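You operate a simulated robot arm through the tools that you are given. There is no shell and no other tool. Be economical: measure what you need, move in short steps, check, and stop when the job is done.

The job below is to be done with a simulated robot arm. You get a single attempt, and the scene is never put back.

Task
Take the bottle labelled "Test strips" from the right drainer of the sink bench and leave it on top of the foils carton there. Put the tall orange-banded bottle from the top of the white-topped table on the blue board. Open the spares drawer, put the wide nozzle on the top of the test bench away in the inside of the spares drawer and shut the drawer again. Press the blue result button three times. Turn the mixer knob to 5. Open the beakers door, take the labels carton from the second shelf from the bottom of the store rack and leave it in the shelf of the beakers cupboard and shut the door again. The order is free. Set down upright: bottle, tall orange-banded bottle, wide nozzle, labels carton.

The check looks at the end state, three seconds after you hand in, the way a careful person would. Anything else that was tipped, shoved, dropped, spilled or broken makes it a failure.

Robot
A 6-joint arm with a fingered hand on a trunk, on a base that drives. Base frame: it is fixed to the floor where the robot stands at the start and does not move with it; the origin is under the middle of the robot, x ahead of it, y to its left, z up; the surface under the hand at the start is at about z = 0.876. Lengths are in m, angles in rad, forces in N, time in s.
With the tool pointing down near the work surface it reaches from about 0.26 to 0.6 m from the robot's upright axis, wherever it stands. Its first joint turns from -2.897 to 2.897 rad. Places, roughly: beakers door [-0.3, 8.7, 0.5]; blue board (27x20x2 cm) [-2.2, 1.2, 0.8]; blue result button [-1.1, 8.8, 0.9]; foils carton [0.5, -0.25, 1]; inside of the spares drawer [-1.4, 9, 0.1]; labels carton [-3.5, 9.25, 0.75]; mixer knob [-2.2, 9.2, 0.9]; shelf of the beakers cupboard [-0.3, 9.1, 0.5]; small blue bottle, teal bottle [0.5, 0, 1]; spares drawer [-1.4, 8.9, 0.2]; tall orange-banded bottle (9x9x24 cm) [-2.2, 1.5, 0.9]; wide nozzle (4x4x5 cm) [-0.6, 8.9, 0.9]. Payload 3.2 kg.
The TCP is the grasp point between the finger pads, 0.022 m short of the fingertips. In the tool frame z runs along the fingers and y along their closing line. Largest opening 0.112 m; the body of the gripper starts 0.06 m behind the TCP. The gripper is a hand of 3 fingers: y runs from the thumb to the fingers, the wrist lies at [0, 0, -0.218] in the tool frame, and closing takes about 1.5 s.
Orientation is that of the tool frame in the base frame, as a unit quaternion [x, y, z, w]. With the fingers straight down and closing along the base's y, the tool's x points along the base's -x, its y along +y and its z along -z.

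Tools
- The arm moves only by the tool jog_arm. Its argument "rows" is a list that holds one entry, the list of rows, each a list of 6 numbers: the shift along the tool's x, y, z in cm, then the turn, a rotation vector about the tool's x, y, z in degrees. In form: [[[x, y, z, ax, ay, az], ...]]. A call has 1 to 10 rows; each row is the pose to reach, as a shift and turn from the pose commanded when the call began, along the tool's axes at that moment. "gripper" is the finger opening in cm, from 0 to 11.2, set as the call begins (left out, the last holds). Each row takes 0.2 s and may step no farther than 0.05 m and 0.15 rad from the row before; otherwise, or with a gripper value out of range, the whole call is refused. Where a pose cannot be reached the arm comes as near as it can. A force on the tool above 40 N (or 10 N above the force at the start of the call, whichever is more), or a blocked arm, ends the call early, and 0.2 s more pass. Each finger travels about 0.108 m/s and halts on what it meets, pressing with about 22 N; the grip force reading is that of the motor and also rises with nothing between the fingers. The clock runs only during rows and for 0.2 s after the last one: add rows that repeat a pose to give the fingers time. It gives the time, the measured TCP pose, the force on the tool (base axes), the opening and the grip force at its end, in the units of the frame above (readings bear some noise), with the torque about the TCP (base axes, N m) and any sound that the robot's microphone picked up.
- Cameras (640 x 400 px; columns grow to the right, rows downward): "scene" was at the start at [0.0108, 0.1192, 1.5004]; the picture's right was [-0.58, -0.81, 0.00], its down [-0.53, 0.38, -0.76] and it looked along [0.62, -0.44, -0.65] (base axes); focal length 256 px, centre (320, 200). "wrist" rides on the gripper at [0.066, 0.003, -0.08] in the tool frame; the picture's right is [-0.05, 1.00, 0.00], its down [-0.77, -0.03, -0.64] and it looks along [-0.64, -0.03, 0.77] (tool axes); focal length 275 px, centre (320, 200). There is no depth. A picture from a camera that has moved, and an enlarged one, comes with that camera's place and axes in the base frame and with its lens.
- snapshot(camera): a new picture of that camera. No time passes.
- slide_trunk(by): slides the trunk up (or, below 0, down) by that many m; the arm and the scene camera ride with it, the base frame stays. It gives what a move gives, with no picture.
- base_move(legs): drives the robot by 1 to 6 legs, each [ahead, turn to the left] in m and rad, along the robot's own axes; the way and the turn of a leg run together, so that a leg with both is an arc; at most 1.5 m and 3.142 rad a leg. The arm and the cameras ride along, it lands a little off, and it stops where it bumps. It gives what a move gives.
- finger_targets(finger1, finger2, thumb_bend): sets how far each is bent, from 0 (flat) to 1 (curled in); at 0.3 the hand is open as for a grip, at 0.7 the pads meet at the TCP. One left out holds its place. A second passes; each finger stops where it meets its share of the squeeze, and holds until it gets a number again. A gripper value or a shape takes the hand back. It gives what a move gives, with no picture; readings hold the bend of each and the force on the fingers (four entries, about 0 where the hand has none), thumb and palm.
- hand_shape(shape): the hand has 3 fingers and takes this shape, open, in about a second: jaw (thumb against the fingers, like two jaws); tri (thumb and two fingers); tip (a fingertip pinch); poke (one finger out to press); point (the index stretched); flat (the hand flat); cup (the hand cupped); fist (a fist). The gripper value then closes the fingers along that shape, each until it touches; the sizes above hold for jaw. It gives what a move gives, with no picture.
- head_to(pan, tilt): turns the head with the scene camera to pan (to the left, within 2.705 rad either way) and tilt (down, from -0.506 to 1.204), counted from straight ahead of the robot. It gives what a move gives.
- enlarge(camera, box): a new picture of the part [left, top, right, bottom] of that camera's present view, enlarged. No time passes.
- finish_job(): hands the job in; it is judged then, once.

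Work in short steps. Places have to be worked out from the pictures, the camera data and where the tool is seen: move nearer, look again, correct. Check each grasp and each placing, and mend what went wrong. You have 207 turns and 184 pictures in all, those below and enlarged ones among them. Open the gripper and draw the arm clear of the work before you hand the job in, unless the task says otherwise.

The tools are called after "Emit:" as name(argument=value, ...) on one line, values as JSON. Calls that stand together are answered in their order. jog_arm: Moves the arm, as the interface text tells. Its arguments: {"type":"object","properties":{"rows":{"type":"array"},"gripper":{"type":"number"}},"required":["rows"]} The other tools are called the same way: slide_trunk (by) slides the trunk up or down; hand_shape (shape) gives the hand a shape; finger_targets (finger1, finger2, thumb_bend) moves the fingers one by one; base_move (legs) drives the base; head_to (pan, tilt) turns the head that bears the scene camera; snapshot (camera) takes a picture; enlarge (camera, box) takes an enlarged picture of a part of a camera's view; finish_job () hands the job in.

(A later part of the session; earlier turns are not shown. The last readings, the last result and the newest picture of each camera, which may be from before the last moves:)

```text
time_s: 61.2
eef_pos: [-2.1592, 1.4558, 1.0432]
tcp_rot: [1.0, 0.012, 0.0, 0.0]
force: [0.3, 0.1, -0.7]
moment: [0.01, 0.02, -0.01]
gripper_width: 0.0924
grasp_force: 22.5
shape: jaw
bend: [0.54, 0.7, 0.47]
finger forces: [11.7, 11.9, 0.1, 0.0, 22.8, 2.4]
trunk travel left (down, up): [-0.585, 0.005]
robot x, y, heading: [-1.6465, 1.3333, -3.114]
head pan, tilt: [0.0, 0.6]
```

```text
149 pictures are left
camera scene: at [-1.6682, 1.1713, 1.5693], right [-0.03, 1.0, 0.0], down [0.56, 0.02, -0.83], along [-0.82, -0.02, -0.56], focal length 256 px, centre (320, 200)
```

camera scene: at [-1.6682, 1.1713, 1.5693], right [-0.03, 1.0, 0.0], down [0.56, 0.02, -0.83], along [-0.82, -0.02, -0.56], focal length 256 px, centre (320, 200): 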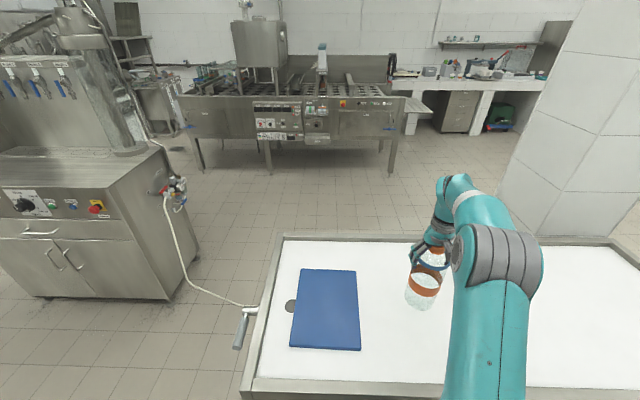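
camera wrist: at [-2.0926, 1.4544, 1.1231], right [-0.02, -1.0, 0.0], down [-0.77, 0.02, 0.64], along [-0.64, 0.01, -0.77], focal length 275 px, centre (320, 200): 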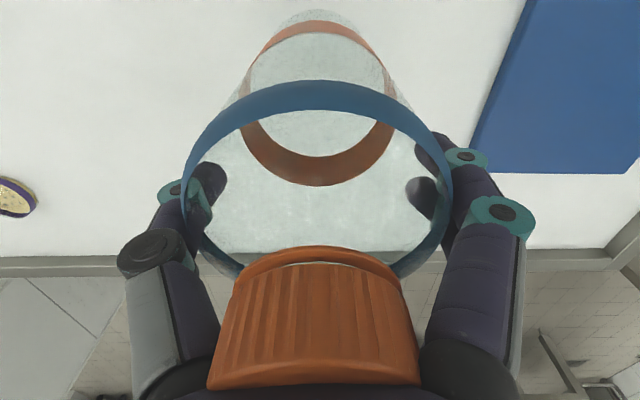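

Lifted cleanly. I carry it across to the board centre (-2.165, 1.18).

Emit:
jog_arm(rows=[[[-0.2, 4.5, 0, 0, 0, 0], [-0.4, 9, 0, 0, 0, 0], [-0.6, 13.5, 0, 0, 0, 0], [-0.8, 18, 0, 0, 0, 0], [-0.9, 22.5, 0, 0, 0, 0], [-0.9, 26, 0, 0, 0, 0], [-0.9, 27.6, 0, 0, 0, 0], [-0.9, 27.6, 0, 0, 0, 0]]])

Emit:
snapshot(camera="wrist")

Emit:
snapshot(camera="scene")

```text
time_s: 63.0
eef_pos: [-2.1614, 1.1788, 1.0434]
tcp_rot: [1.0, 0.013, 0.0, 0.001]
force: [0.6, 0.1, -0.4]
moment: [0.0, 0.0, 0.01]
gripper_width: 0.0921
grasp_force: 22.0
shape: jaw
bend: [0.54, 0.7, 0.47]
finger forces: [11.3, 12.0, 0.1, 0.0, 22.5, 2.4]
trunk travel left (down, up): [-0.585, 0.005]
robot x, y, heading: [-1.6454, 1.3367, -3.114]
head pan, tilt: [0.0, 0.6]
```

```text
148 pictures are left
camera wrist: at [-2.0941, 1.1782, 1.1233], right [-0.02, -1.0, 0.0], down [-0.77, 0.02, 0.64], along [-0.64, 0.01, -0.77], focal length 275 px, centre (320, 200)
```

wrist: 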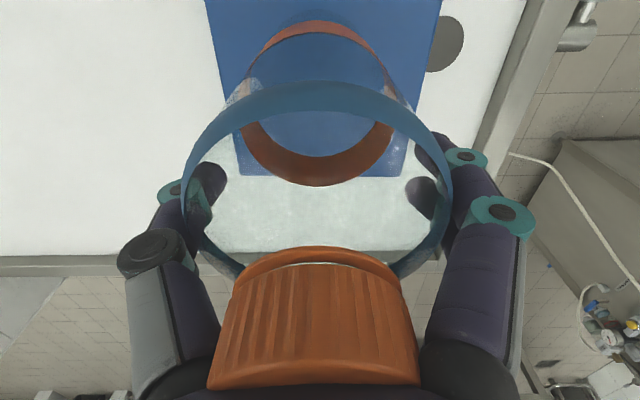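

```text
147 pictures are left
camera scene: at [-1.6681, 1.1712, 1.5693], right [-0.03, 1.0, 0.0], down [0.56, 0.02, -0.83], along [-0.82, -0.02, -0.56], focal length 256 px, centre (320, 200)
```

scene: 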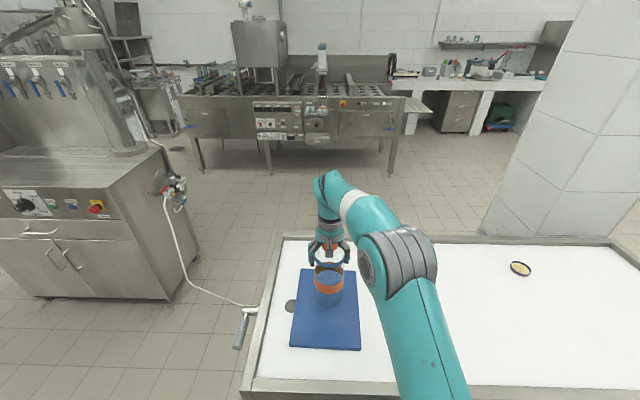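

Centred over the board. I lower to just above contact, then creep.

Emit:
jog_arm(rows=[[[-0.3, 0, 0.7, 0, 0, 0], [-0.3, 0, 1.4, 0, 0, 0], [-0.3, 0, 2.0, 0, 0, 0], [-0.3, 0, 2.0, 0, 0, 0]]])

Emit:
jog_arm(rows=[[[0, 0, 0.1, 0, 0, 0], [0, 0, 0.2, 0, 0, 0], [0, 0, 0.3, 0, 0, 0], [0, 0, 0.3, 0, 0, 0]]])

```text
time_s: 64.0
eef_pos: [-2.1627, 1.1802, 1.0229]
tcp_rot: [1.0, 0.013, 0.0, 0.001]
force: [-0.6, -0.5, -0.8]
moment: [-0.01, 0.01, -0.04]
gripper_width: 0.092
grasp_force: 21.8
shape: jaw
bend: [0.54, 0.7, 0.47]
finger forces: [11.3, 11.9, 0.0, 0.0, 22.5, 2.4]
trunk travel left (down, up): [-0.585, 0.005]
robot x, y, heading: [-1.6453, 1.3359, -3.117]
head pan, tilt: [0.0, 0.6]
```

```text
time_s: 65.0
eef_pos: [-2.1631, 1.1781, 1.0212]
tcp_rot: [1.0, 0.015, -0.001, 0.001]
force: [-0.3, -0.3, 0.0]
moment: [-0.03, 0.0, -0.01]
gripper_width: 0.0922
grasp_force: 22.2
shape: jaw
bend: [0.54, 0.7, 0.47]
finger forces: [11.2, 11.9, 0.0, 0.0, 22.5, 2.5]
trunk travel left (down, up): [-0.585, 0.005]
robot x, y, heading: [-1.6491, 1.3339, -3.115]
head pan, tilt: [0.0, 0.6]
```

No contact yet; I continue down.

Emit:
jog_arm(rows=[[[0, 0, 0.1, 0, 0, 0], [0, 0, 0.2, 0, 0, 0], [0, 0, 0.3, 0, 0, 0], [0, 0, 0.3, 0, 0, 0]]])

```text
time_s: 66.0
eef_pos: [-2.1632, 1.1793, 1.0174]
tcp_rot: [1.0, 0.012, -0.001, 0.001]
force: [-0.4, 0.1, -0.7]
moment: [-0.01, 0.0, 0.02]
gripper_width: 0.0921
grasp_force: 21.5
shape: jaw
bend: [0.54, 0.7, 0.47]
finger forces: [11.3, 12.0, 0.0, 0.0, 22.5, 2.4]
trunk travel left (down, up): [-0.585, 0.005]
robot x, y, heading: [-1.6463, 1.3364, -3.113]
head pan, tilt: [0.0, 0.6]
```

Still free; a few millimetres more.

Emit:
jog_arm(rows=[[[0, 0, 0.15, 0, 0, 0], [0, 0, 0.3, 0, 0, 0], [0, 0, 0.45, 0, 0, 0], [0, 0, 0.45, 0, 0, 0]]])

```text
time_s: 67.0
eef_pos: [-2.1628, 1.1801, 1.0143]
tcp_rot: [1.0, 0.013, -0.002, 0.002]
force: [0.3, 0.4, 8.6]
moment: [-0.19, 0.05, 0.0]
gripper_width: 0.0924
grasp_force: 22.2
shape: jaw
bend: [0.54, 0.7, 0.47]
finger forces: [11.2, 12.2, 0.1, 0.0, 22.8, 4.2]
trunk travel left (down, up): [-0.585, 0.005]
robot x, y, heading: [-1.645, 1.3361, -3.113]
head pan, tilt: [0.0, 0.6]
```

Contact (9 N). I open the hand and check before rising.

Emit:
jog_arm(rows=[[[0, 0, 0, 0, 0, 0], [0, 0, 0, 0, 0, 0], [0, 0, 0, 0, 0, 0], [0, 0, 0, 0, 0, 0], [0, 0, 0, 0, 0, 0], [0, 0, -0.3, 0, 0, 0], [0, 0, -0.6, 0, 0, 0], [0, 0, -0.6, 0, 0, 0]]], gripper=11.2)

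Emit:
snapshot(camera="wrist")

```text
time_s: 68.8
eef_pos: [-2.1632, 1.1796, 1.0195]
tcp_rot: [1.0, 0.013, -0.001, 0.001]
force: [0.1, -0.6, -0.4]
moment: [0.0, -0.02, -0.05]
gripper_width: 0.1118
grasp_force: 0.0
shape: jaw
bend: [0.3, 0.3, 0.3]
finger forces: [5.0, 0.6, 0.0, 0.0, 5.2, 0.3]
trunk travel left (down, up): [-0.585, 0.005]
robot x, y, heading: [-1.6471, 1.3346, -3.108]
head pan, tilt: [0.0, 0.6]
```

```text
146 pictures are left
camera wrist: at [-2.0968, 1.1782, 1.0985], right [-0.02, -1.0, 0.0], down [-0.77, 0.02, 0.64], along [-0.64, 0.01, -0.77], focal length 275 px, centre (320, 200)
```

wrist: 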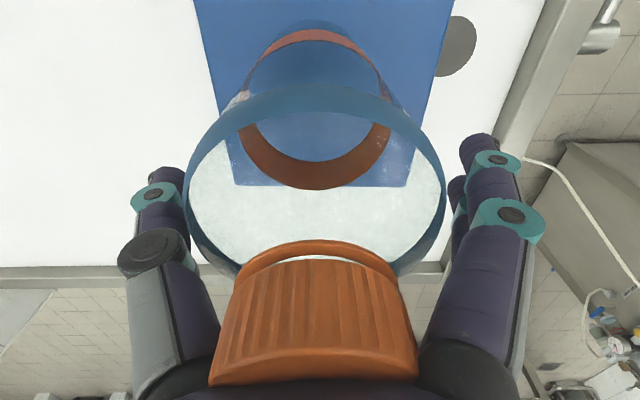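

Thumb and finger still report 5 N: the cap is wedged between finger bases. I go back down 5 mm and spread the fingers flatter to free it.

Emit:
jog_arm(rows=[[[0, 0, 0.3, 0, 0, 0], [0, 0, 0.5, 0, 0, 0], [0, 0, 0.5, 0, 0, 0]]])

Emit:
finger_targets(finger1=0.1, finger2=0.1, thumb_bend=0.1)

Emit:
snapshot(camera="wrist")

```text
time_s: 69.6
eef_pos: [-2.163, 1.1798, 1.0158]
tcp_rot: [1.0, 0.013, -0.001, 0.001]
force: [-0.8, 1.4, 8.0]
moment: [0.01, -0.09, 0.03]
gripper_width: 0.112
grasp_force: 0.0
shape: jaw
bend: [0.3, 0.3, 0.3]
finger forces: [4.6, 0.6, 0.0, 0.1, 5.9, 3.1]
trunk travel left (down, up): [-0.585, 0.005]
robot x, y, heading: [-1.6458, 1.3373, -3.11]
head pan, tilt: [0.0, 0.6]
```

```text
time_s: 70.6
eef_pos: [-2.1625, 1.1798, 1.0153]
tcp_rot: [1.0, 0.013, 0.0, 0.001]
force: [-1.6, 2.6, 9.8]
moment: [-0.01, -0.09, 0.03]
gripper_width: 0.1413
grasp_force: 5.8
shape: fingers
bend: [0.11, 0.1, 0.1]
finger forces: [3.3, 0.3, 0.1, 0.0, 3.8, 4.2]
trunk travel left (down, up): [-0.585, 0.005]
robot x, y, heading: [-1.6464, 1.3373, -3.121]
head pan, tilt: [0.0, 0.6]
```

```text
145 pictures are left
camera wrist: at [-2.0956, 1.179, 1.0942], right [-0.02, -1.0, 0.0], down [-0.77, 0.02, 0.64], along [-0.64, 0.01, -0.77], focal length 275 px, centre (320, 200)
```

wrist: 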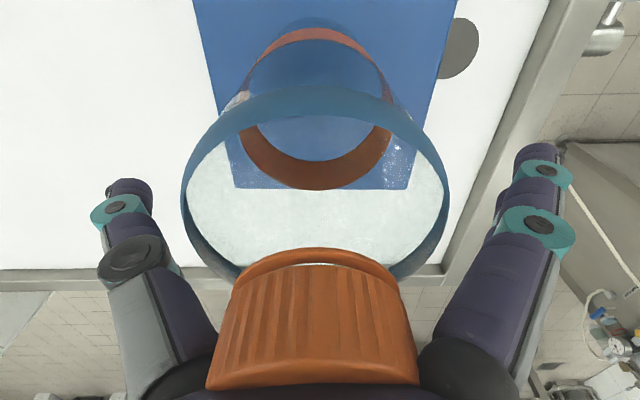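

The cap still touches the knuckles. I flatten the fingers fully and rise 4 mm at a time to see if it frees.

Emit:
finger_targets(finger1=0, finger2=0, thumb_bend=0)

Emit:
jog_arm(rows=[[[0, 0, -0.2, 0, 0, 0], [0, 0, -0.4, 0, 0, 0], [0, 0, -0.6, 0, 0, 0], [0, 0, -0.6, 0, 0, 0]]])

Emit:
snapshot(camera="wrist")

Emit:
enlarge(camera="scene", box=[280, 220, 400, 360])

```text
time_s: 71.6
eef_pos: [-2.1617, 1.1802, 1.0158]
tcp_rot: [1.0, 0.013, -0.001, 0.001]
force: [-1.7, 1.1, 9.5]
moment: [0.02, -0.09, 0.03]
gripper_width: 0.1522
grasp_force: 5.6
shape: fingers
bend: [0.01, 0.0, 0.0]
finger forces: [3.0, 0.4, 0.0, 0.0, 2.9, 4.8]
trunk travel left (down, up): [-0.585, 0.005]
robot x, y, heading: [-1.648, 1.338, -3.115]
head pan, tilt: [0.0, 0.6]
```

```text
time_s: 72.6
eef_pos: [-2.1637, 1.1791, 1.0216]
tcp_rot: [1.0, 0.014, 0.0, 0.002]
force: [0.3, -0.2, -0.4]
moment: [0.03, 0.01, -0.02]
gripper_width: 0.1528
grasp_force: 2.7
shape: fingers
bend: [0.0, 0.0, 0.0]
finger forces: [2.2, 0.2, 0.0, 0.0, 2.5, 0.2]
trunk travel left (down, up): [-0.585, 0.005]
robot x, y, heading: [-1.6495, 1.334, -3.111]
head pan, tilt: [0.0, 0.6]
```

```text
144 pictures are left
camera wrist: at [-2.0958, 1.178, 1.0999], right [-0.02, -1.0, 0.0], down [-0.77, 0.02, 0.64], along [-0.64, 0.01, -0.77], focal length 275 px, centre (320, 200)
```

wrist: 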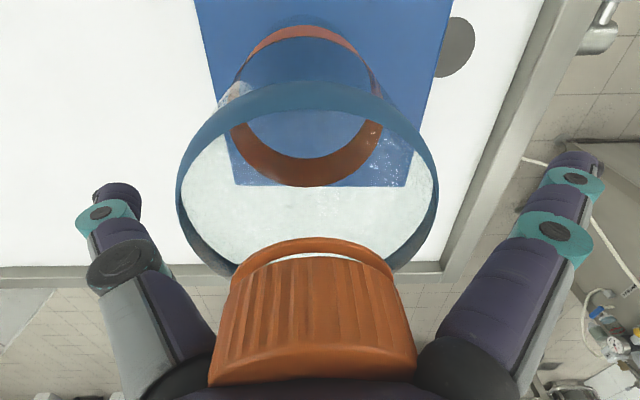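

```text
2.86 times, centred on (340, 290) of scene
camera zoom: at [-1.6681, 1.1712, 1.5693], right [-0.03, 1.0, 0.0], down [0.56, 0.02, -0.83], along [-0.82, -0.02, -0.56], focal length 732 px, centre (263, -57)
```

zoom: 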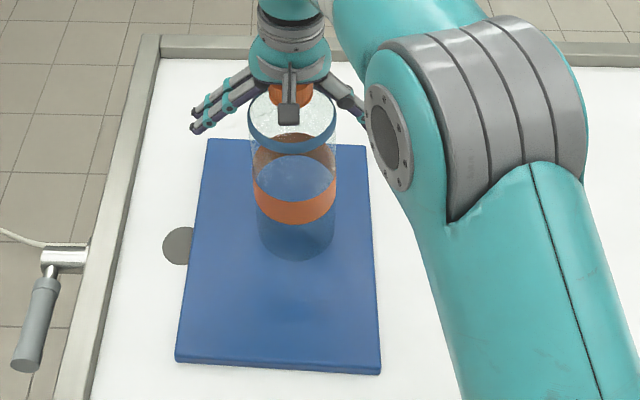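

The bottle still hangs slightly from the knuckles. I lower again to seat it and try the "flat" hand shape to spread the knuckles.

Emit:
jog_arm(rows=[[[0, 0, 0.2, 0, 0, 0], [0, 0, 0.4, 0, 0, 0], [0, 0, 0.55, 0, 0, 0], [0, 0, 0.55, 0, 0, 0]]])

Emit:
hand_shape(shape="flat")

Emit:
snapshot(camera="wrist")

```text
time_s: 73.6
eef_pos: [-2.1625, 1.1808, 1.0167]
tcp_rot: [1.0, 0.013, -0.001, 0.001]
force: [1.0, 1.8, 11.1]
moment: [0.04, -0.02, 0.05]
gripper_width: 0.1527
grasp_force: 6.0
shape: fingers
bend: [0.0, 0.0, 0.0]
finger forces: [2.7, 0.3, 0.0, 0.0, 3.8, 5.4]
trunk travel left (down, up): [-0.585, 0.005]
robot x, y, heading: [-1.6481, 1.3326, -3.111]
head pan, tilt: [0.0, 0.6]
```

```text
time_s: 74.5
eef_pos: [-2.1618, 1.1781, 1.0188]
tcp_rot: [1.0, 0.015, -0.003, 0.001]
force: [-1.0, -5.1, 27.0]
moment: [-0.23, 0.05, 0.0]
gripper_width: 0.0
grasp_force: 0.1
shape: flat
bend: [0.0, 0.0, 0.18]
finger forces: [49.8, 39.6, 0.0, 0.0, 79.4, 0.9]
trunk travel left (down, up): [-0.585, 0.005]
robot x, y, heading: [-1.646, 1.3339, -3.117]
head pan, tilt: [0.0, 0.6]
```

```text
142 pictures are left
camera wrist: at [-2.0949, 1.1773, 1.0962], right [-0.02, -1.0, 0.0], down [-0.77, 0.02, 0.64], along [-0.64, 0.01, -0.77], focal length 275 px, centre (320, 200)
```

wrist: 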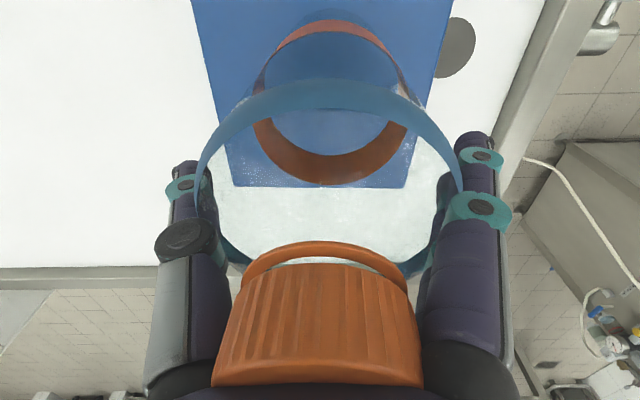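

The flat shape squeezes instead; I return to jaw and open.

Emit:
hand_shape(shape="jaw")

Emit:
finger_targets(finger1=0, finger2=0, thumb_bend=0)

Emit:
snapshot(camera="wrist")

```text
time_s: 75.4
eef_pos: [-2.1621, 1.1802, 1.0161]
tcp_rot: [1.0, 0.013, 0.0, 0.001]
force: [-0.3, -1.5, 12.6]
moment: [0.08, -0.02, 0.01]
gripper_width: 0.1122
grasp_force: 0.2
shape: jaw
bend: [0.3, 0.3, 0.3]
finger forces: [6.4, 1.0, 0.1, 0.0, 2.5, 6.9]
trunk travel left (down, up): [-0.585, 0.005]
robot x, y, heading: [-1.6462, 1.3346, -3.116]
head pan, tilt: [0.0, 0.6]
```

```text
time_s: 76.4
eef_pos: [-2.1625, 1.1793, 1.0157]
tcp_rot: [1.0, 0.014, -0.001, 0.001]
force: [0.0, -1.7, 9.9]
moment: [0.03, -0.02, 0.0]
gripper_width: 0.1522
grasp_force: 5.8
shape: fingers
bend: [0.01, 0.0, 0.0]
finger forces: [5.1, 0.8, 0.0, 0.0, 1.0, 4.2]
trunk travel left (down, up): [-0.585, 0.005]
robot x, y, heading: [-1.6448, 1.3362, -3.117]
head pan, tilt: [0.0, 0.6]
```

```text
141 pictures are left
camera wrist: at [-2.0959, 1.178, 1.0947], right [-0.02, -1.0, 0.0], down [-0.77, 0.02, 0.64], along [-0.64, 0.01, -0.77], focal length 275 px, centre (320, 200)
```

wrist: 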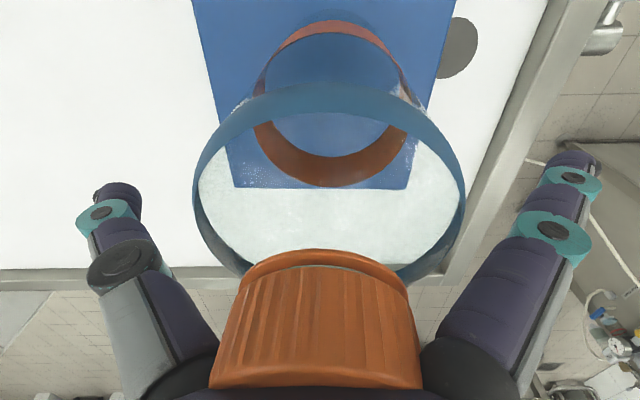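

Thumb force is now just 1 N. I rise a few millimetres and compare.

Emit:
jog_arm(rows=[[[0, 0.1, -0.3, 0, 0, 0], [0, 0.1, -0.6, 0, 0, 0], [0, 0.1, -0.9, 0, 0, 0], [0, 0.1, -0.9, 0, 0, 0]]])

Emit:
snapshot(camera="wrist")

```text
time_s: 77.4
eef_pos: [-2.1633, 1.1787, 1.0249]
tcp_rot: [1.0, 0.013, 0.0, 0.0]
force: [-0.8, -0.5, 0.1]
moment: [-0.01, 0.0, 0.01]
gripper_width: 0.1528
grasp_force: 1.8
shape: fingers
bend: [0.0, 0.0, 0.0]
finger forces: [1.9, 0.3, 0.0, 0.1, 2.2, 0.0]
trunk travel left (down, up): [-0.585, 0.005]
robot x, y, heading: [-1.6454, 1.3336, -3.117]
head pan, tilt: [0.0, 0.6]
```

```text
140 pictures are left
camera wrist: at [-2.0967, 1.1774, 1.1031], right [-0.02, -1.0, 0.0], down [-0.77, 0.02, 0.64], along [-0.64, 0.01, -0.77], focal length 275 px, centre (320, 200)
```

wrist: 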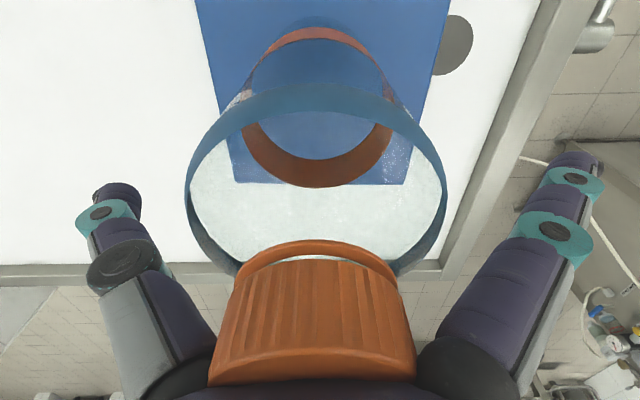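

The light bottle hangs on the cap wedge. I will seat it, then rock the hand fore-and-aft about the knuckle line so the palm pries the cap down and out.

Emit:
jog_arm(rows=[[[0, -0.1, 0.4, 0, 0, 0], [0, -0.1, 0.75, 0, 0, 0], [-0.5, -0.1, 0.7, 0, -6, 0], [-1.0, -0.1, 0.55, 0, -12, 0], [-1.0, -0.1, 0.45, 0, -12, 0]]])

Emit:
snapshot(camera="wrist")

Emit:
enlarge(camera="scene", box=[280, 220, 400, 360])

```text
time_s: 78.6
eef_pos: [-2.1723, 1.1801, 1.0206]
tcp_rot: [0.994, 0.013, -0.105, 0.002]
force: [0.1, 0.2, 0.5]
moment: [0.01, -0.01, -0.02]
gripper_width: 0.1527
grasp_force: 2.8
shape: fingers
bend: [0.0, 0.0, 0.0]
finger forces: [1.9, 0.0, 0.1, 0.1, 1.9, 0.5]
trunk travel left (down, up): [-0.585, 0.005]
robot x, y, heading: [-1.6487, 1.3368, -3.113]
head pan, tilt: [0.0, 0.6]
```

```text
139 pictures are left
camera wrist: at [-2.0907, 1.1785, 1.0831], right [-0.02, -1.0, 0.01], down [-0.62, 0.02, 0.78], along [-0.78, 0.01, -0.62], focal length 275 px, centre (320, 200)
```

wrist: 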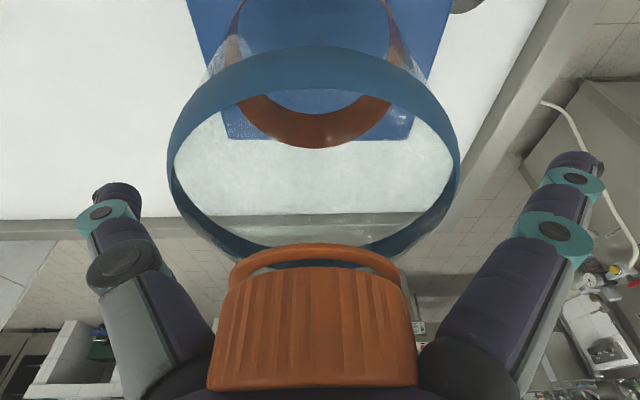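

```text
2.86 times, centred on (340, 290) of scene
camera zoom: at [-1.6682, 1.1711, 1.5693], right [-0.03, 1.0, 0.0], down [0.56, 0.02, -0.83], along [-0.82, -0.02, -0.56], focal length 732 px, centre (263, -57)
```

zoom: 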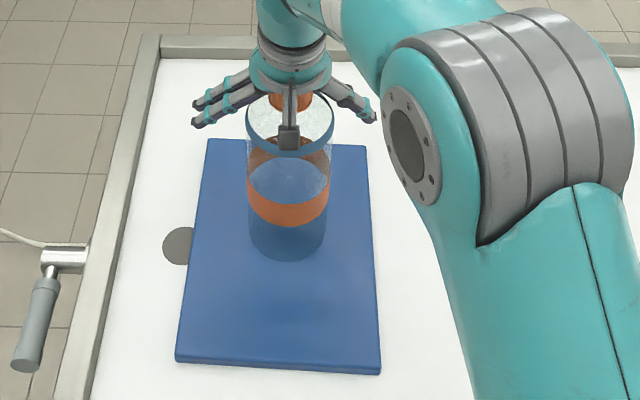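

The bottle stayed upright while the hand tilted; I tilt further to let the palm edge push the cap down.

Emit:
jog_arm(rows=[[[-0.5, 0, -0.1, 0, -6, 0], [-1.0, 0, -0.15, 0, -12, 0], [-1.5, 0, -0.25, 0, -18, 0], [-1.5, 0, -0.35, 0, -18, 0], [-1.5, 0, -0.5, 0, -18, 0]]])

Emit:
snapshot(camera="wrist")

Emit:
enlarge(camera="scene", box=[280, 220, 400, 360])

```text
time_s: 79.8
eef_pos: [-2.1852, 1.1792, 1.0276]
tcp_rot: [0.965, 0.013, -0.261, 0.004]
force: [-1.6, 0.0, 17.9]
moment: [-0.02, -0.88, 0.01]
gripper_width: 0.1527
grasp_force: 9.7
shape: fingers
bend: [0.0, 0.0, 0.0]
finger forces: [1.7, 0.0, 0.1, 0.1, 1.8, 18.2]
trunk travel left (down, up): [-0.585, 0.005]
robot x, y, heading: [-1.6503, 1.3352, -3.113]
head pan, tilt: [0.0, 0.6]
```

```text
137 pictures are left
camera wrist: at [-2.0878, 1.1787, 1.0631], right [-0.01, -1.0, 0.03], down [-0.35, 0.03, 0.94], along [-0.94, 0.0, -0.35], focal length 275 px, centre (320, 200)
```

wrist: 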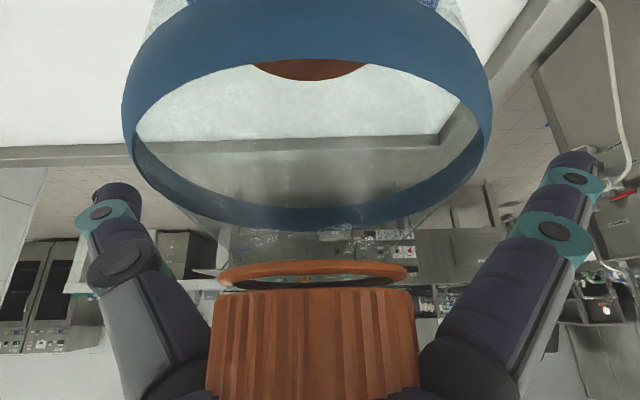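

```text
2.86 times, centred on (340, 290) of scene
camera zoom: at [-1.6664, 1.1718, 1.5695], right [-0.03, 1.0, 0.0], down [0.56, 0.02, -0.83], along [-0.83, -0.02, -0.56], focal length 732 px, centre (263, -57)
```

zoom: 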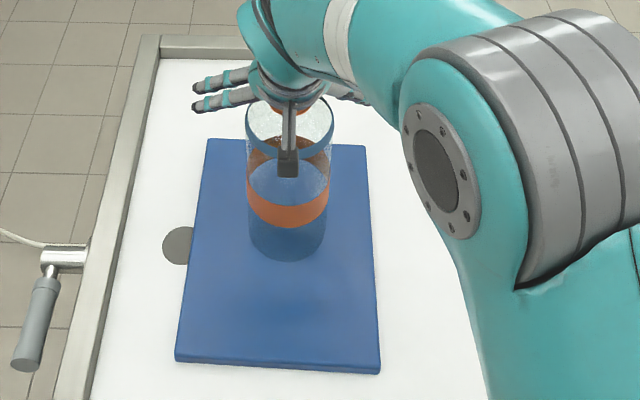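

The palm now presses the cap edge (18 N) with the bottle seated upright. I continue the tilt pivoting on that edge, which lifts the knuckles off the cap.

Emit:
jog_arm(rows=[[[-0.8, 0, -0.4, 0, -8, 0], [-1.6, 0, -0.9, 0, -16, 0], [-1.6, 0, -0.9, 0, -16, 0]]])

Emit:
snapshot(camera="wrist")

Emit:
enlarge(camera="scene", box=[280, 220, 400, 360])

```text
time_s: 80.6
eef_pos: [-2.1941, 1.1792, 1.0438]
tcp_rot: [0.92, 0.013, -0.391, 0.007]
force: [0.1, -0.5, 14.9]
moment: [0.05, -0.93, 0.03]
gripper_width: 0.1526
grasp_force: 8.6
shape: fingers
bend: [0.0, 0.0, 0.0]
finger forces: [1.4, 0.1, 0.0, 0.0, 1.0, 15.6]
trunk travel left (down, up): [-0.585, 0.005]
robot x, y, heading: [-1.6443, 1.3334, -3.115]
head pan, tilt: [0.0, 0.6]
```

```text
135 pictures are left
camera wrist: at [-2.0901, 1.178, 1.0501], right [-0.01, -1.0, 0.04], down [-0.08, 0.04, 1.0], along [-1.0, 0.0, -0.08], focal length 275 px, centre (320, 200)
```

wrist: 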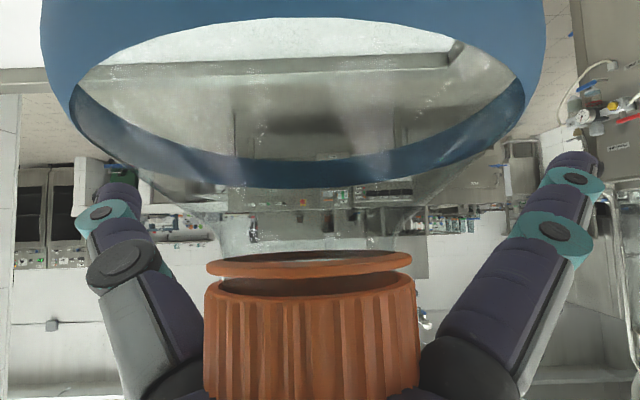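

```text
2.86 times, centred on (340, 290) of scene
camera zoom: at [-1.6666, 1.1717, 1.5694], right [-0.03, 1.0, 0.0], down [0.56, 0.02, -0.83], along [-0.83, -0.02, -0.56], focal length 732 px, centre (263, -57)
```

zoom: 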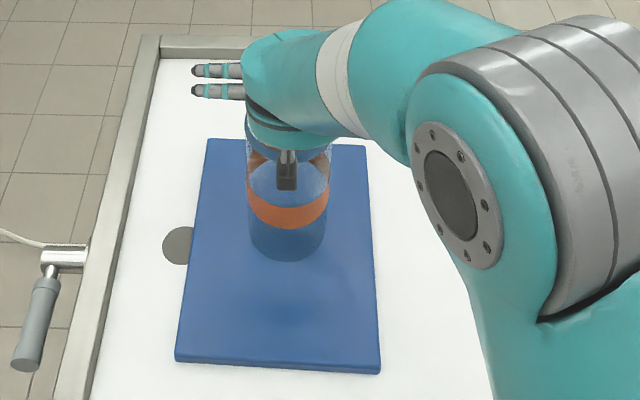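

Knuckle forces drop (1.4, 1.0). I continue the same lever a bit more.

Emit:
jog_arm(rows=[[[-0.8, 0, -0.4, 0, -8, 0], [-1.5, 0, -0.9, 0, -15, 0], [-1.5, 0, -0.9, 0, -15, 0]]])

Emit:
snapshot(camera="wrist")

Emit:
enlarge(camera="scene", box=[280, 220, 400, 360])

```text
time_s: 81.4
eef_pos: [-2.1976, 1.1779, 1.0608]
tcp_rot: [0.861, 0.012, -0.509, 0.008]
force: [0.4, 0.2, 14.1]
moment: [0.02, -1.0, 0.02]
gripper_width: 0.1527
grasp_force: 7.3
shape: fingers
bend: [0.0, 0.0, 0.0]
finger forces: [0.2, 0.1, 0.0, 0.1, 0.0, 14.3]
trunk travel left (down, up): [-0.585, 0.005]
robot x, y, heading: [-1.6487, 1.3347, -3.107]
head pan, tilt: [0.0, 0.6]
```

```text
133 pictures are left
camera wrist: at [-2.0954, 1.1778, 1.0404], right [0.0, -1.0, 0.04], down [0.18, 0.04, 0.98], along [-0.98, 0.0, 0.18], focal length 275 px, centre (320, 200)
```

wrist: 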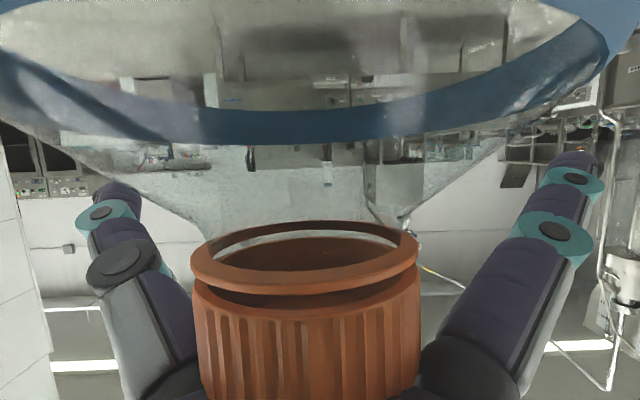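

```text
2.86 times, centred on (340, 290) of scene
camera zoom: at [-1.6666, 1.1717, 1.5694], right [-0.03, 1.0, 0.0], down [0.56, 0.02, -0.83], along [-0.83, -0.02, -0.56], focal length 732 px, centre (263, -57)
```

zoom: 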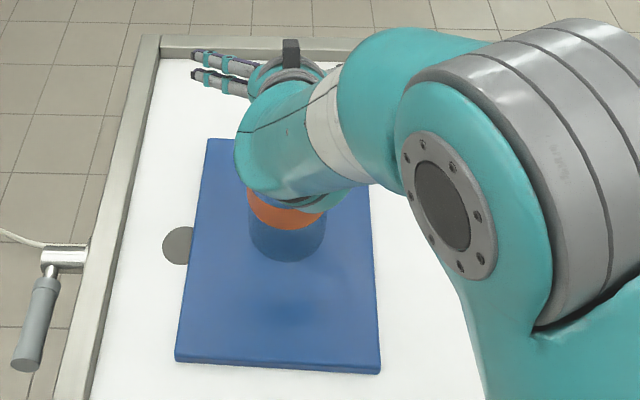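

Knuckles are free (0 N). I lift straight up (base +z) in small steps, then look.

Emit:
jog_arm(rows=[[[-0.44, 0, -0.24, 0, 0, 0], [-0.88, 0, -0.48, 0, 0, 0], [-1.3, 0, -0.73, 0, 0, 0], [-1.75, 0, -0.97, 0, 0, 0], [-1.75, 0, -0.97, 0, 0, 0]]])

Emit:
snapshot(camera="wrist")

Emit:
enlarge(camera="scene", box=[280, 220, 400, 360])

```text
time_s: 82.6
eef_pos: [-2.1998, 1.1787, 1.0805]
tcp_rot: [0.862, 0.011, -0.507, 0.008]
force: [-0.1, 0.3, -0.5]
moment: [-0.03, -0.03, -0.02]
gripper_width: 0.1527
grasp_force: 0.1
shape: fingers
bend: [0.0, 0.0, 0.0]
finger forces: [0.0, 0.1, 0.1, 0.0, 0.0, 0.1]
trunk travel left (down, up): [-0.585, 0.005]
robot x, y, heading: [-1.6464, 1.3339, -3.114]
head pan, tilt: [0.0, 0.6]
```

```text
131 pictures are left
camera wrist: at [-2.0972, 1.1784, 1.0598], right [0.0, -1.0, 0.04], down [0.18, 0.04, 0.98], along [-0.98, 0.0, 0.18], focal length 275 px, centre (320, 200)
```

wrist: 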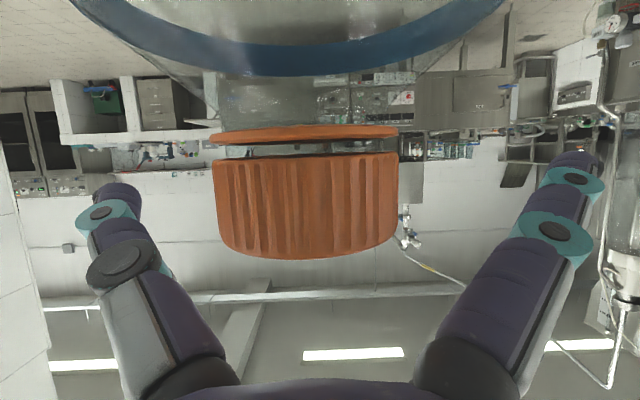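

```text
2.86 times, centred on (340, 290) of scene
camera zoom: at [-1.6681, 1.1711, 1.5693], right [-0.03, 1.0, 0.0], down [0.56, 0.02, -0.83], along [-0.82, -0.02, -0.56], focal length 732 px, centre (263, -57)
```

zoom: 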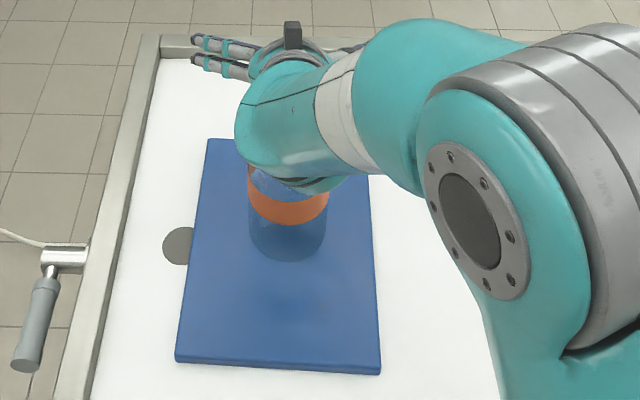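

Free and the bottle stands upright on the board. I lift further and rotate the hand back to vertical while retracting.

Emit:
jog_arm(rows=[[[-3.0, 0, -1.7, 0, 0, 0], [-6, 0, -3.4, 0, 0, 0], [-9.6, 0, -5.3, 0, 0, 0], [-9.6, 0, -5.3, 0, 8, 0], [-9.6, 0, -5.3, 0, 16, 0], [-9.6, 0, -5.3, 0, 24, 0], [-9.6, 0, -5.3, 0, 24, 0]]])

Emit:
snapshot(camera="scene")

```text
time_s: 84.2
eef_pos: [-2.1994, 1.1784, 1.1894]
tcp_rot: [0.949, 0.012, -0.316, 0.005]
force: [0.1, 0.2, 0.1]
moment: [0.01, -0.01, -0.01]
gripper_width: 0.1527
grasp_force: 0.0
shape: fingers
bend: [0.0, 0.0, 0.0]
finger forces: [0.0, 0.0, 0.0, 0.0, 0.1, 0.1]
trunk travel left (down, up): [-0.585, 0.005]
robot x, y, heading: [-1.645, 1.3348, -3.114]
head pan, tilt: [0.0, 0.6]
```

```text
129 pictures are left
camera scene: at [-1.6679, 1.1712, 1.5693], right [-0.03, 1.0, 0.0], down [0.56, 0.02, -0.83], along [-0.82, -0.02, -0.56], focal length 256 px, centre (320, 200)
```

scene: 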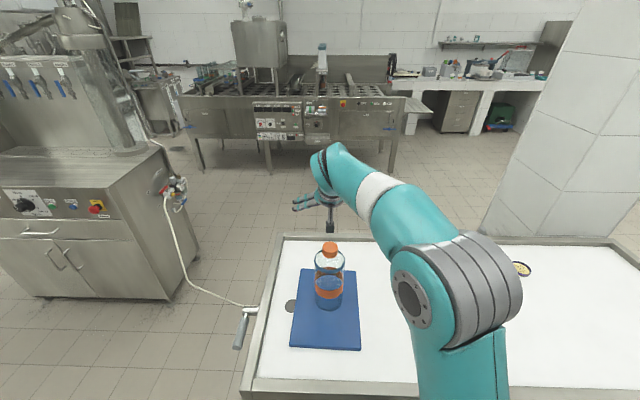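

Bottle two is placed. I bring the hand back over the robot side and vertical, with a jaw shape again.

Emit:
jog_arm(rows=[[[0, 0, 0, 0, 7.4, 0], [0, 0, 0, 0, 14.8, 0], [0, 0, 0, 0, 22.2, 0], [2.4, 0, -1.8, 0, 29.6, 0], [5.4, 0, -4.2, 0, 36.9, 0], [8.6, 0, -6.6, 0, 36.9, 0], [11.8, 0, -9, 0, 36.9, 0], [15, 0, -11.4, 0, 36.9, 0], [18.2, 0, -13.8, 0, 36.9, 0], [18.2, 0, -13.8, 0, 36.9, 0]]])

Emit:
hand_shape(shape="jaw")

Emit:
snapshot(camera="scene")

```text
time_s: 86.4
eef_pos: [-1.9716, 1.185, 1.1924]
tcp_rot: [1.0, 0.014, 0.0, 0.001]
force: [-0.7, 0.5, -0.5]
moment: [0.01, -0.02, 0.01]
gripper_width: 0.1528
grasp_force: 0.0
shape: fingers
bend: [0.0, 0.0, 0.0]
finger forces: [0.1, 0.0, 0.1, 0.0, 0.1, 0.0]
trunk travel left (down, up): [-0.585, 0.005]
robot x, y, heading: [-1.6468, 1.3358, -3.113]
head pan, tilt: [0.0, 0.6]
```

```text
time_s: 87.3
eef_pos: [-1.9716, 1.1864, 1.1918]
tcp_rot: [1.0, 0.013, -0.001, 0.0]
force: [-0.8, -0.3, -0.1]
moment: [-0.02, 0.0, 0.03]
gripper_width: 0.1121
grasp_force: 0.1
shape: jaw
bend: [0.3, 0.3, 0.3]
finger forces: [0.0, 0.0, 0.0, 0.1, 0.0, 0.0]
trunk travel left (down, up): [-0.585, 0.005]
robot x, y, heading: [-1.6462, 1.338, -3.117]
head pan, tilt: [0.0, 0.6]
```

```text
128 pictures are left
camera scene: at [-1.668, 1.1712, 1.5693], right [-0.03, 1.0, 0.0], down [0.56, 0.02, -0.83], along [-0.82, -0.02, -0.56], focal length 256 px, centre (320, 200)
```

scene: 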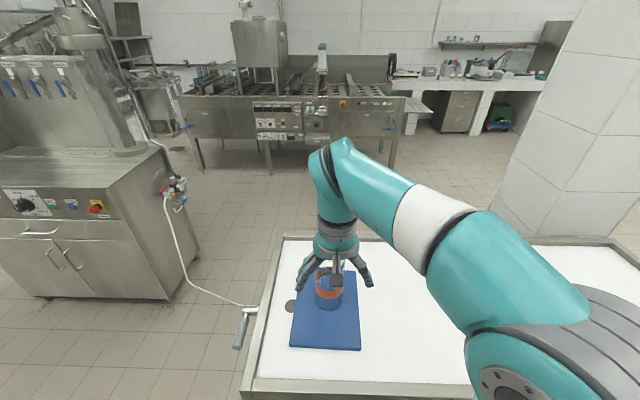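

Now I drive toward the y≈9 area through the corridor at about x=-0.25.

Emit:
base_move(legs=[[-0.4, 0], [0, -2.266], [1.0, 0], [0.6, 0], [0, 0.667], [1.0, 0]])

Emit:
head_to(pan=0.0, tilt=0.3)

Emit:
snapshot(camera="scene")

```text
time_s: 109.7
eef_pos: [-0.3462, 3.9324, 1.1917]
tcp_rot: [-0.707, 0.708, 0.002, 0.0]
force: [-0.3, -0.2, -0.2]
moment: [-0.02, 0.02, 0.02]
gripper_width: 0.1122
grasp_force: 0.0
shape: jaw
bend: [0.3, 0.3, 0.3]
finger forces: [0.0, 0.1, 0.1, 0.0, 0.0, 0.1]
trunk travel left (down, up): [-0.585, 0.005]
robot x, y, heading: [-0.2032, 3.6023, 1.571]
head pan, tilt: [0.0, 0.6]
```

```text
time_s: 110.5
eef_pos: [-0.343, 3.9314, 1.191]
tcp_rot: [-0.707, 0.707, 0.001, 0.0]
force: [-0.3, 0.3, -0.4]
moment: [0.0, 0.02, 0.01]
gripper_width: 0.1117
grasp_force: 0.0
shape: jaw
bend: [0.3, 0.3, 0.3]
finger forces: [0.0, 0.0, 0.1, 0.0, 0.1, 0.0]
trunk travel left (down, up): [-0.585, 0.005]
robot x, y, heading: [-0.2049, 3.6025, 1.564]
head pan, tilt: [0.0, 0.3]
```

```text
127 pictures are left
camera scene: at [-0.3692, 3.6384, 1.5968], right [1.0, 0.0, 0.0], down [0.0, -0.3, -0.96], along [0.0, 0.96, -0.3], focal length 256 px, centre (320, 200)
```

scene: 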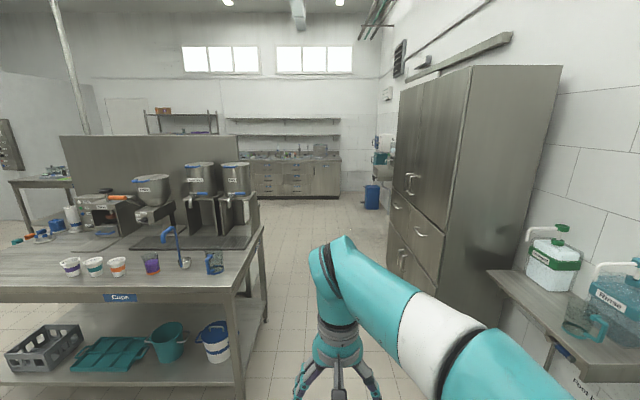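

The way ahead is clear; the test bench is at the far wall. I drive 3.6 m ahead and look.

Emit:
base_move(legs=[[1.2, 0], [1.2, 0], [1.2, 0]])

Emit:
snapshot(camera="scene")

Emit:
head_to(pan=0.7, tilt=0.3)

Emit:
snapshot(camera="scene")

```text
time_s: 127.9
eef_pos: [-0.3294, 7.5275, 1.1911]
tcp_rot: [-0.704, 0.71, 0.001, 0.0]
force: [0.3, 0.6, 0.0]
moment: [0.0, -0.03, 0.0]
gripper_width: 0.1121
grasp_force: 0.0
shape: jaw
bend: [0.3, 0.3, 0.3]
finger forces: [0.1, 0.1, 0.0, 0.1, 0.0, 0.0]
trunk travel left (down, up): [-0.585, 0.005]
robot x, y, heading: [-0.1937, 7.1924, 1.566]
head pan, tilt: [0.0, 0.3]
```

```text
126 pictures are left
camera scene: at [-0.3562, 7.2343, 1.5968], right [1.0, -0.01, 0.0], down [0.0, -0.3, -0.96], along [0.01, 0.96, -0.3], focal length 256 px, centre (320, 200)
```

scene: 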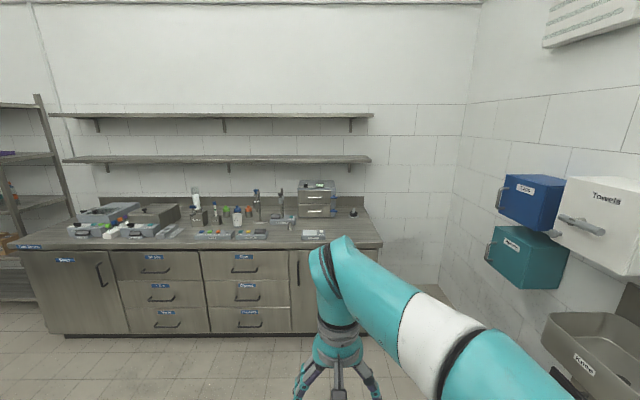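

```text
time_s: 129.0
eef_pos: [-0.3289, 7.5268, 1.1914]
tcp_rot: [-0.704, 0.71, 0.002, 0.0]
force: [0.1, 0.5, -0.4]
moment: [0.01, -0.01, -0.03]
gripper_width: 0.1117
grasp_force: 0.1
shape: jaw
bend: [0.3, 0.3, 0.3]
finger forces: [0.1, 0.0, 0.1, 0.0, 0.1, 0.0]
trunk travel left (down, up): [-0.585, 0.005]
robot x, y, heading: [-0.1952, 7.1955, 1.565]
head pan, tilt: [0.7, 0.3]
```

```text
125 pictures are left
camera scene: at [-0.4164, 7.2126, 1.5968], right [0.77, 0.64, 0.0], down [0.19, -0.23, -0.96], along [-0.61, 0.74, -0.3], focal length 256 px, centre (320, 200)
```

scene: 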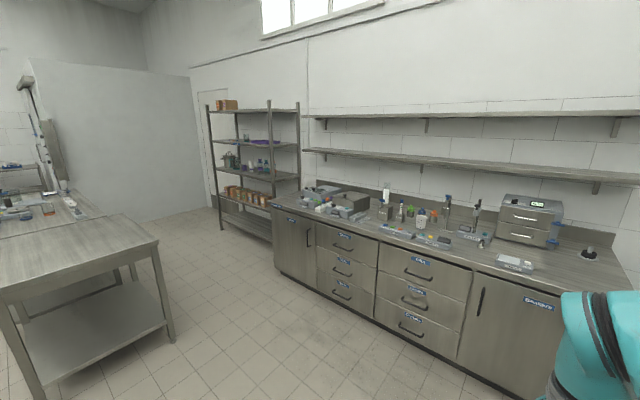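

Let me enlarge parts of the bench to find drawers, nozzles, button, knob and labels.

Emit:
enlarge(camera="scene", box=[270, 170, 460, 360])

Emit:
enlarge(camera="scene", box=[430, 180, 620, 350])

Emit:
enlarge(camera="scene", box=[195, 90, 310, 250])

```text
2.11 times, centred on (365, 265) of scene
camera zoom: at [-0.4164, 7.2126, 1.5968], right [0.77, 0.64, 0.0], down [0.19, -0.23, -0.96], along [-0.61, 0.74, -0.3], focal length 539 px, centre (225, 63)
```

zoom: 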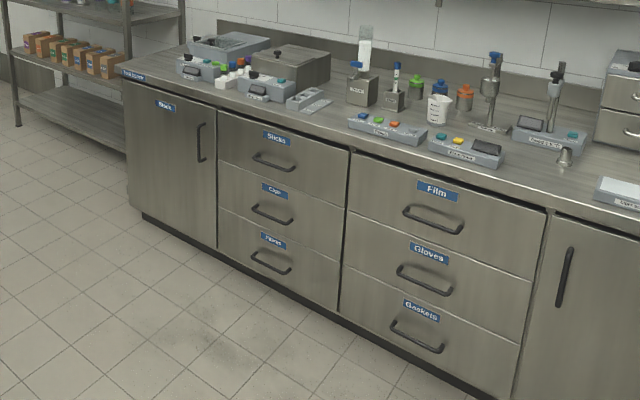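

```text
2.35 times, centred on (525, 265) of scene
camera zoom: at [-0.4164, 7.2126, 1.5968], right [0.77, 0.64, 0.0], down [0.19, -0.23, -0.96], along [-0.61, 0.74, -0.3], focal length 602 px, centre (-162, 47)
```

zoom: 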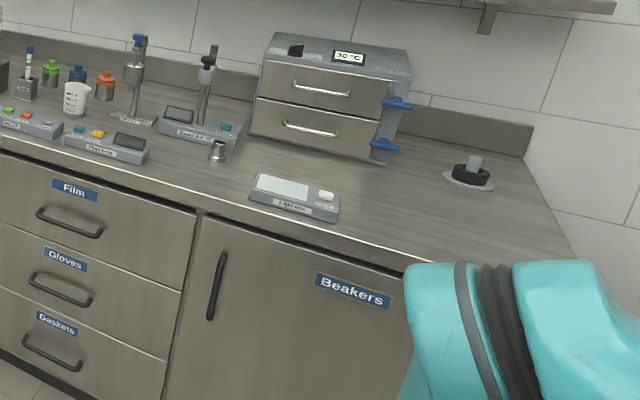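

```text
2.50 times, centred on (252, 170) of scene
camera zoom: at [-0.4164, 7.2126, 1.5968], right [0.77, 0.64, 0.0], down [0.19, -0.23, -0.96], along [-0.61, 0.74, -0.3], focal length 640 px, centre (489, 275)
```

zoom: 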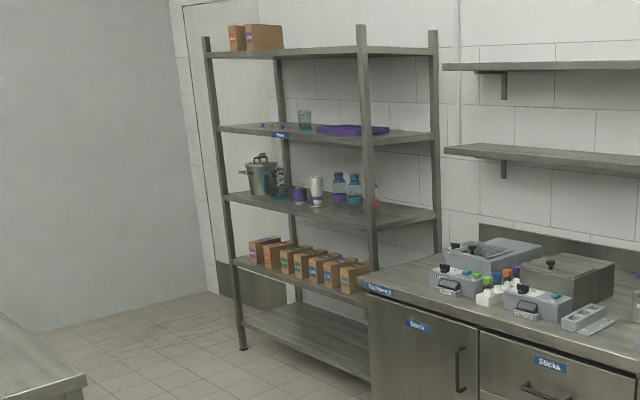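

I see the bench: drawers (Sticks/Clips/bottom = spares?), Film/Gloves/Gaskets, Beakers door at right, nozzle near its top. I drive to stand before the button device at about (-1.15, 8.15).

Emit:
base_move(legs=[[0, 0.78], [1.33, 0], [0, -0.775]])

Emit:
head_to(pan=0.15, tilt=0.75)

Emit:
snapshot(camera="scene")

```text
time_s: 139.8
eef_pos: [-1.2658, 8.4761, 1.1912]
tcp_rot: [0.71, -0.704, -0.002, 0.0]
force: [-0.7, -0.5, 0.8]
moment: [-0.02, -0.03, -0.01]
gripper_width: 0.1121
grasp_force: 0.2
shape: jaw
bend: [0.3, 0.3, 0.3]
finger forces: [0.0, 0.0, 0.0, 0.1, 0.0, 0.1]
trunk travel left (down, up): [-0.585, 0.005]
robot x, y, heading: [-1.124, 8.1531, 1.582]
head pan, tilt: [0.7, 0.3]
```

```text
time_s: 140.7
eef_pos: [-1.265, 8.476, 1.1922]
tcp_rot: [0.71, -0.704, -0.002, 0.0]
force: [-0.9, 0.3, -0.8]
moment: [0.0, 0.01, -0.01]
gripper_width: 0.112
grasp_force: 0.1
shape: jaw
bend: [0.3, 0.3, 0.3]
finger forces: [0.0, 0.1, 0.0, 0.1, 0.0, 0.1]
trunk travel left (down, up): [-0.585, 0.005]
robot x, y, heading: [-1.1197, 8.1498, 1.582]
head pan, tilt: [0.15, 0.75]
```

```text
121 pictures are left
camera scene: at [-1.2986, 8.1711, 1.5565], right [0.99, 0.16, 0.0], down [0.11, -0.67, -0.73], along [-0.12, 0.72, -0.68], focal length 256 px, centre (320, 200)
```

scene: 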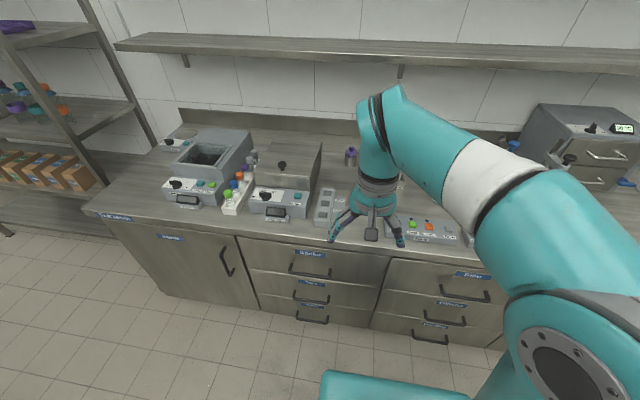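

I enlarge the bench top near the devices, and the wrist view.

Emit:
enlarge(camera="scene", box=[80, 110, 340, 330])

Emit:
enlarge(camera="scene", box=[300, 170, 500, 300])

Emit:
snapshot(camera="wrist")

```text
1.82 times, centred on (210, 220) of scene
camera zoom: at [-1.2986, 8.1711, 1.5565], right [0.99, 0.16, 0.0], down [0.11, -0.67, -0.73], along [-0.12, 0.72, -0.68], focal length 466 px, centre (520, 164)
```

zoom: 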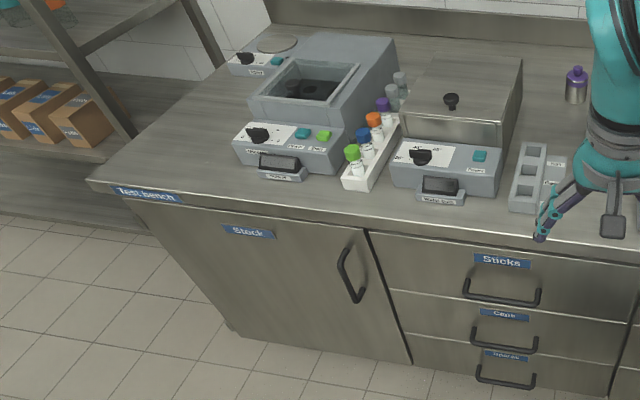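

```text
3.08 times, centred on (400, 235) of scene
camera zoom: at [-1.2986, 8.1711, 1.5565], right [0.99, 0.16, 0.0], down [0.11, -0.67, -0.73], along [-0.12, 0.72, -0.68], focal length 788 px, centre (74, 92)
```

zoom: 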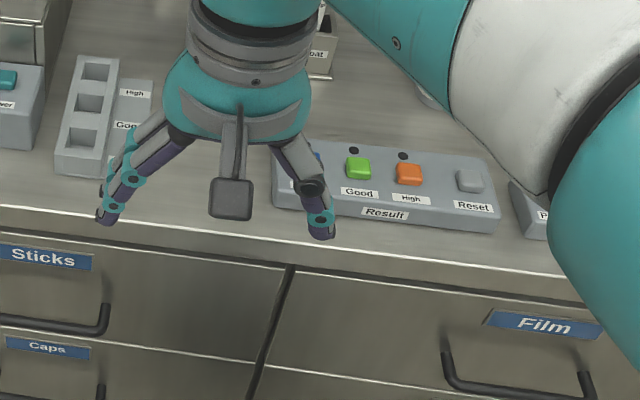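

```text
118 pictures are left
camera wrist: at [-1.2674, 8.4096, 1.2701], right [-1.0, 0.04, 0.0], down [0.03, 0.77, 0.64], along [0.02, 0.64, -0.77], focal length 275 px, centre (320, 200)
```

wrist: 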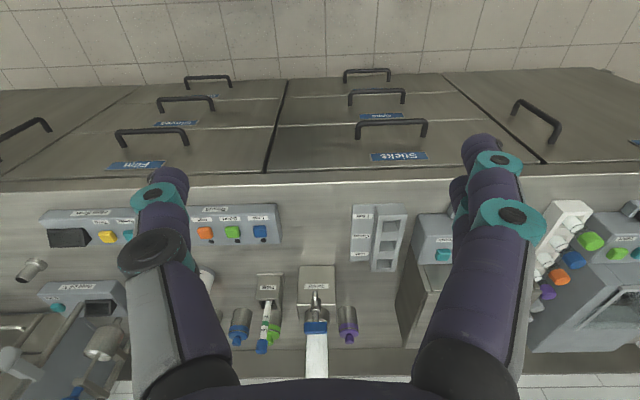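

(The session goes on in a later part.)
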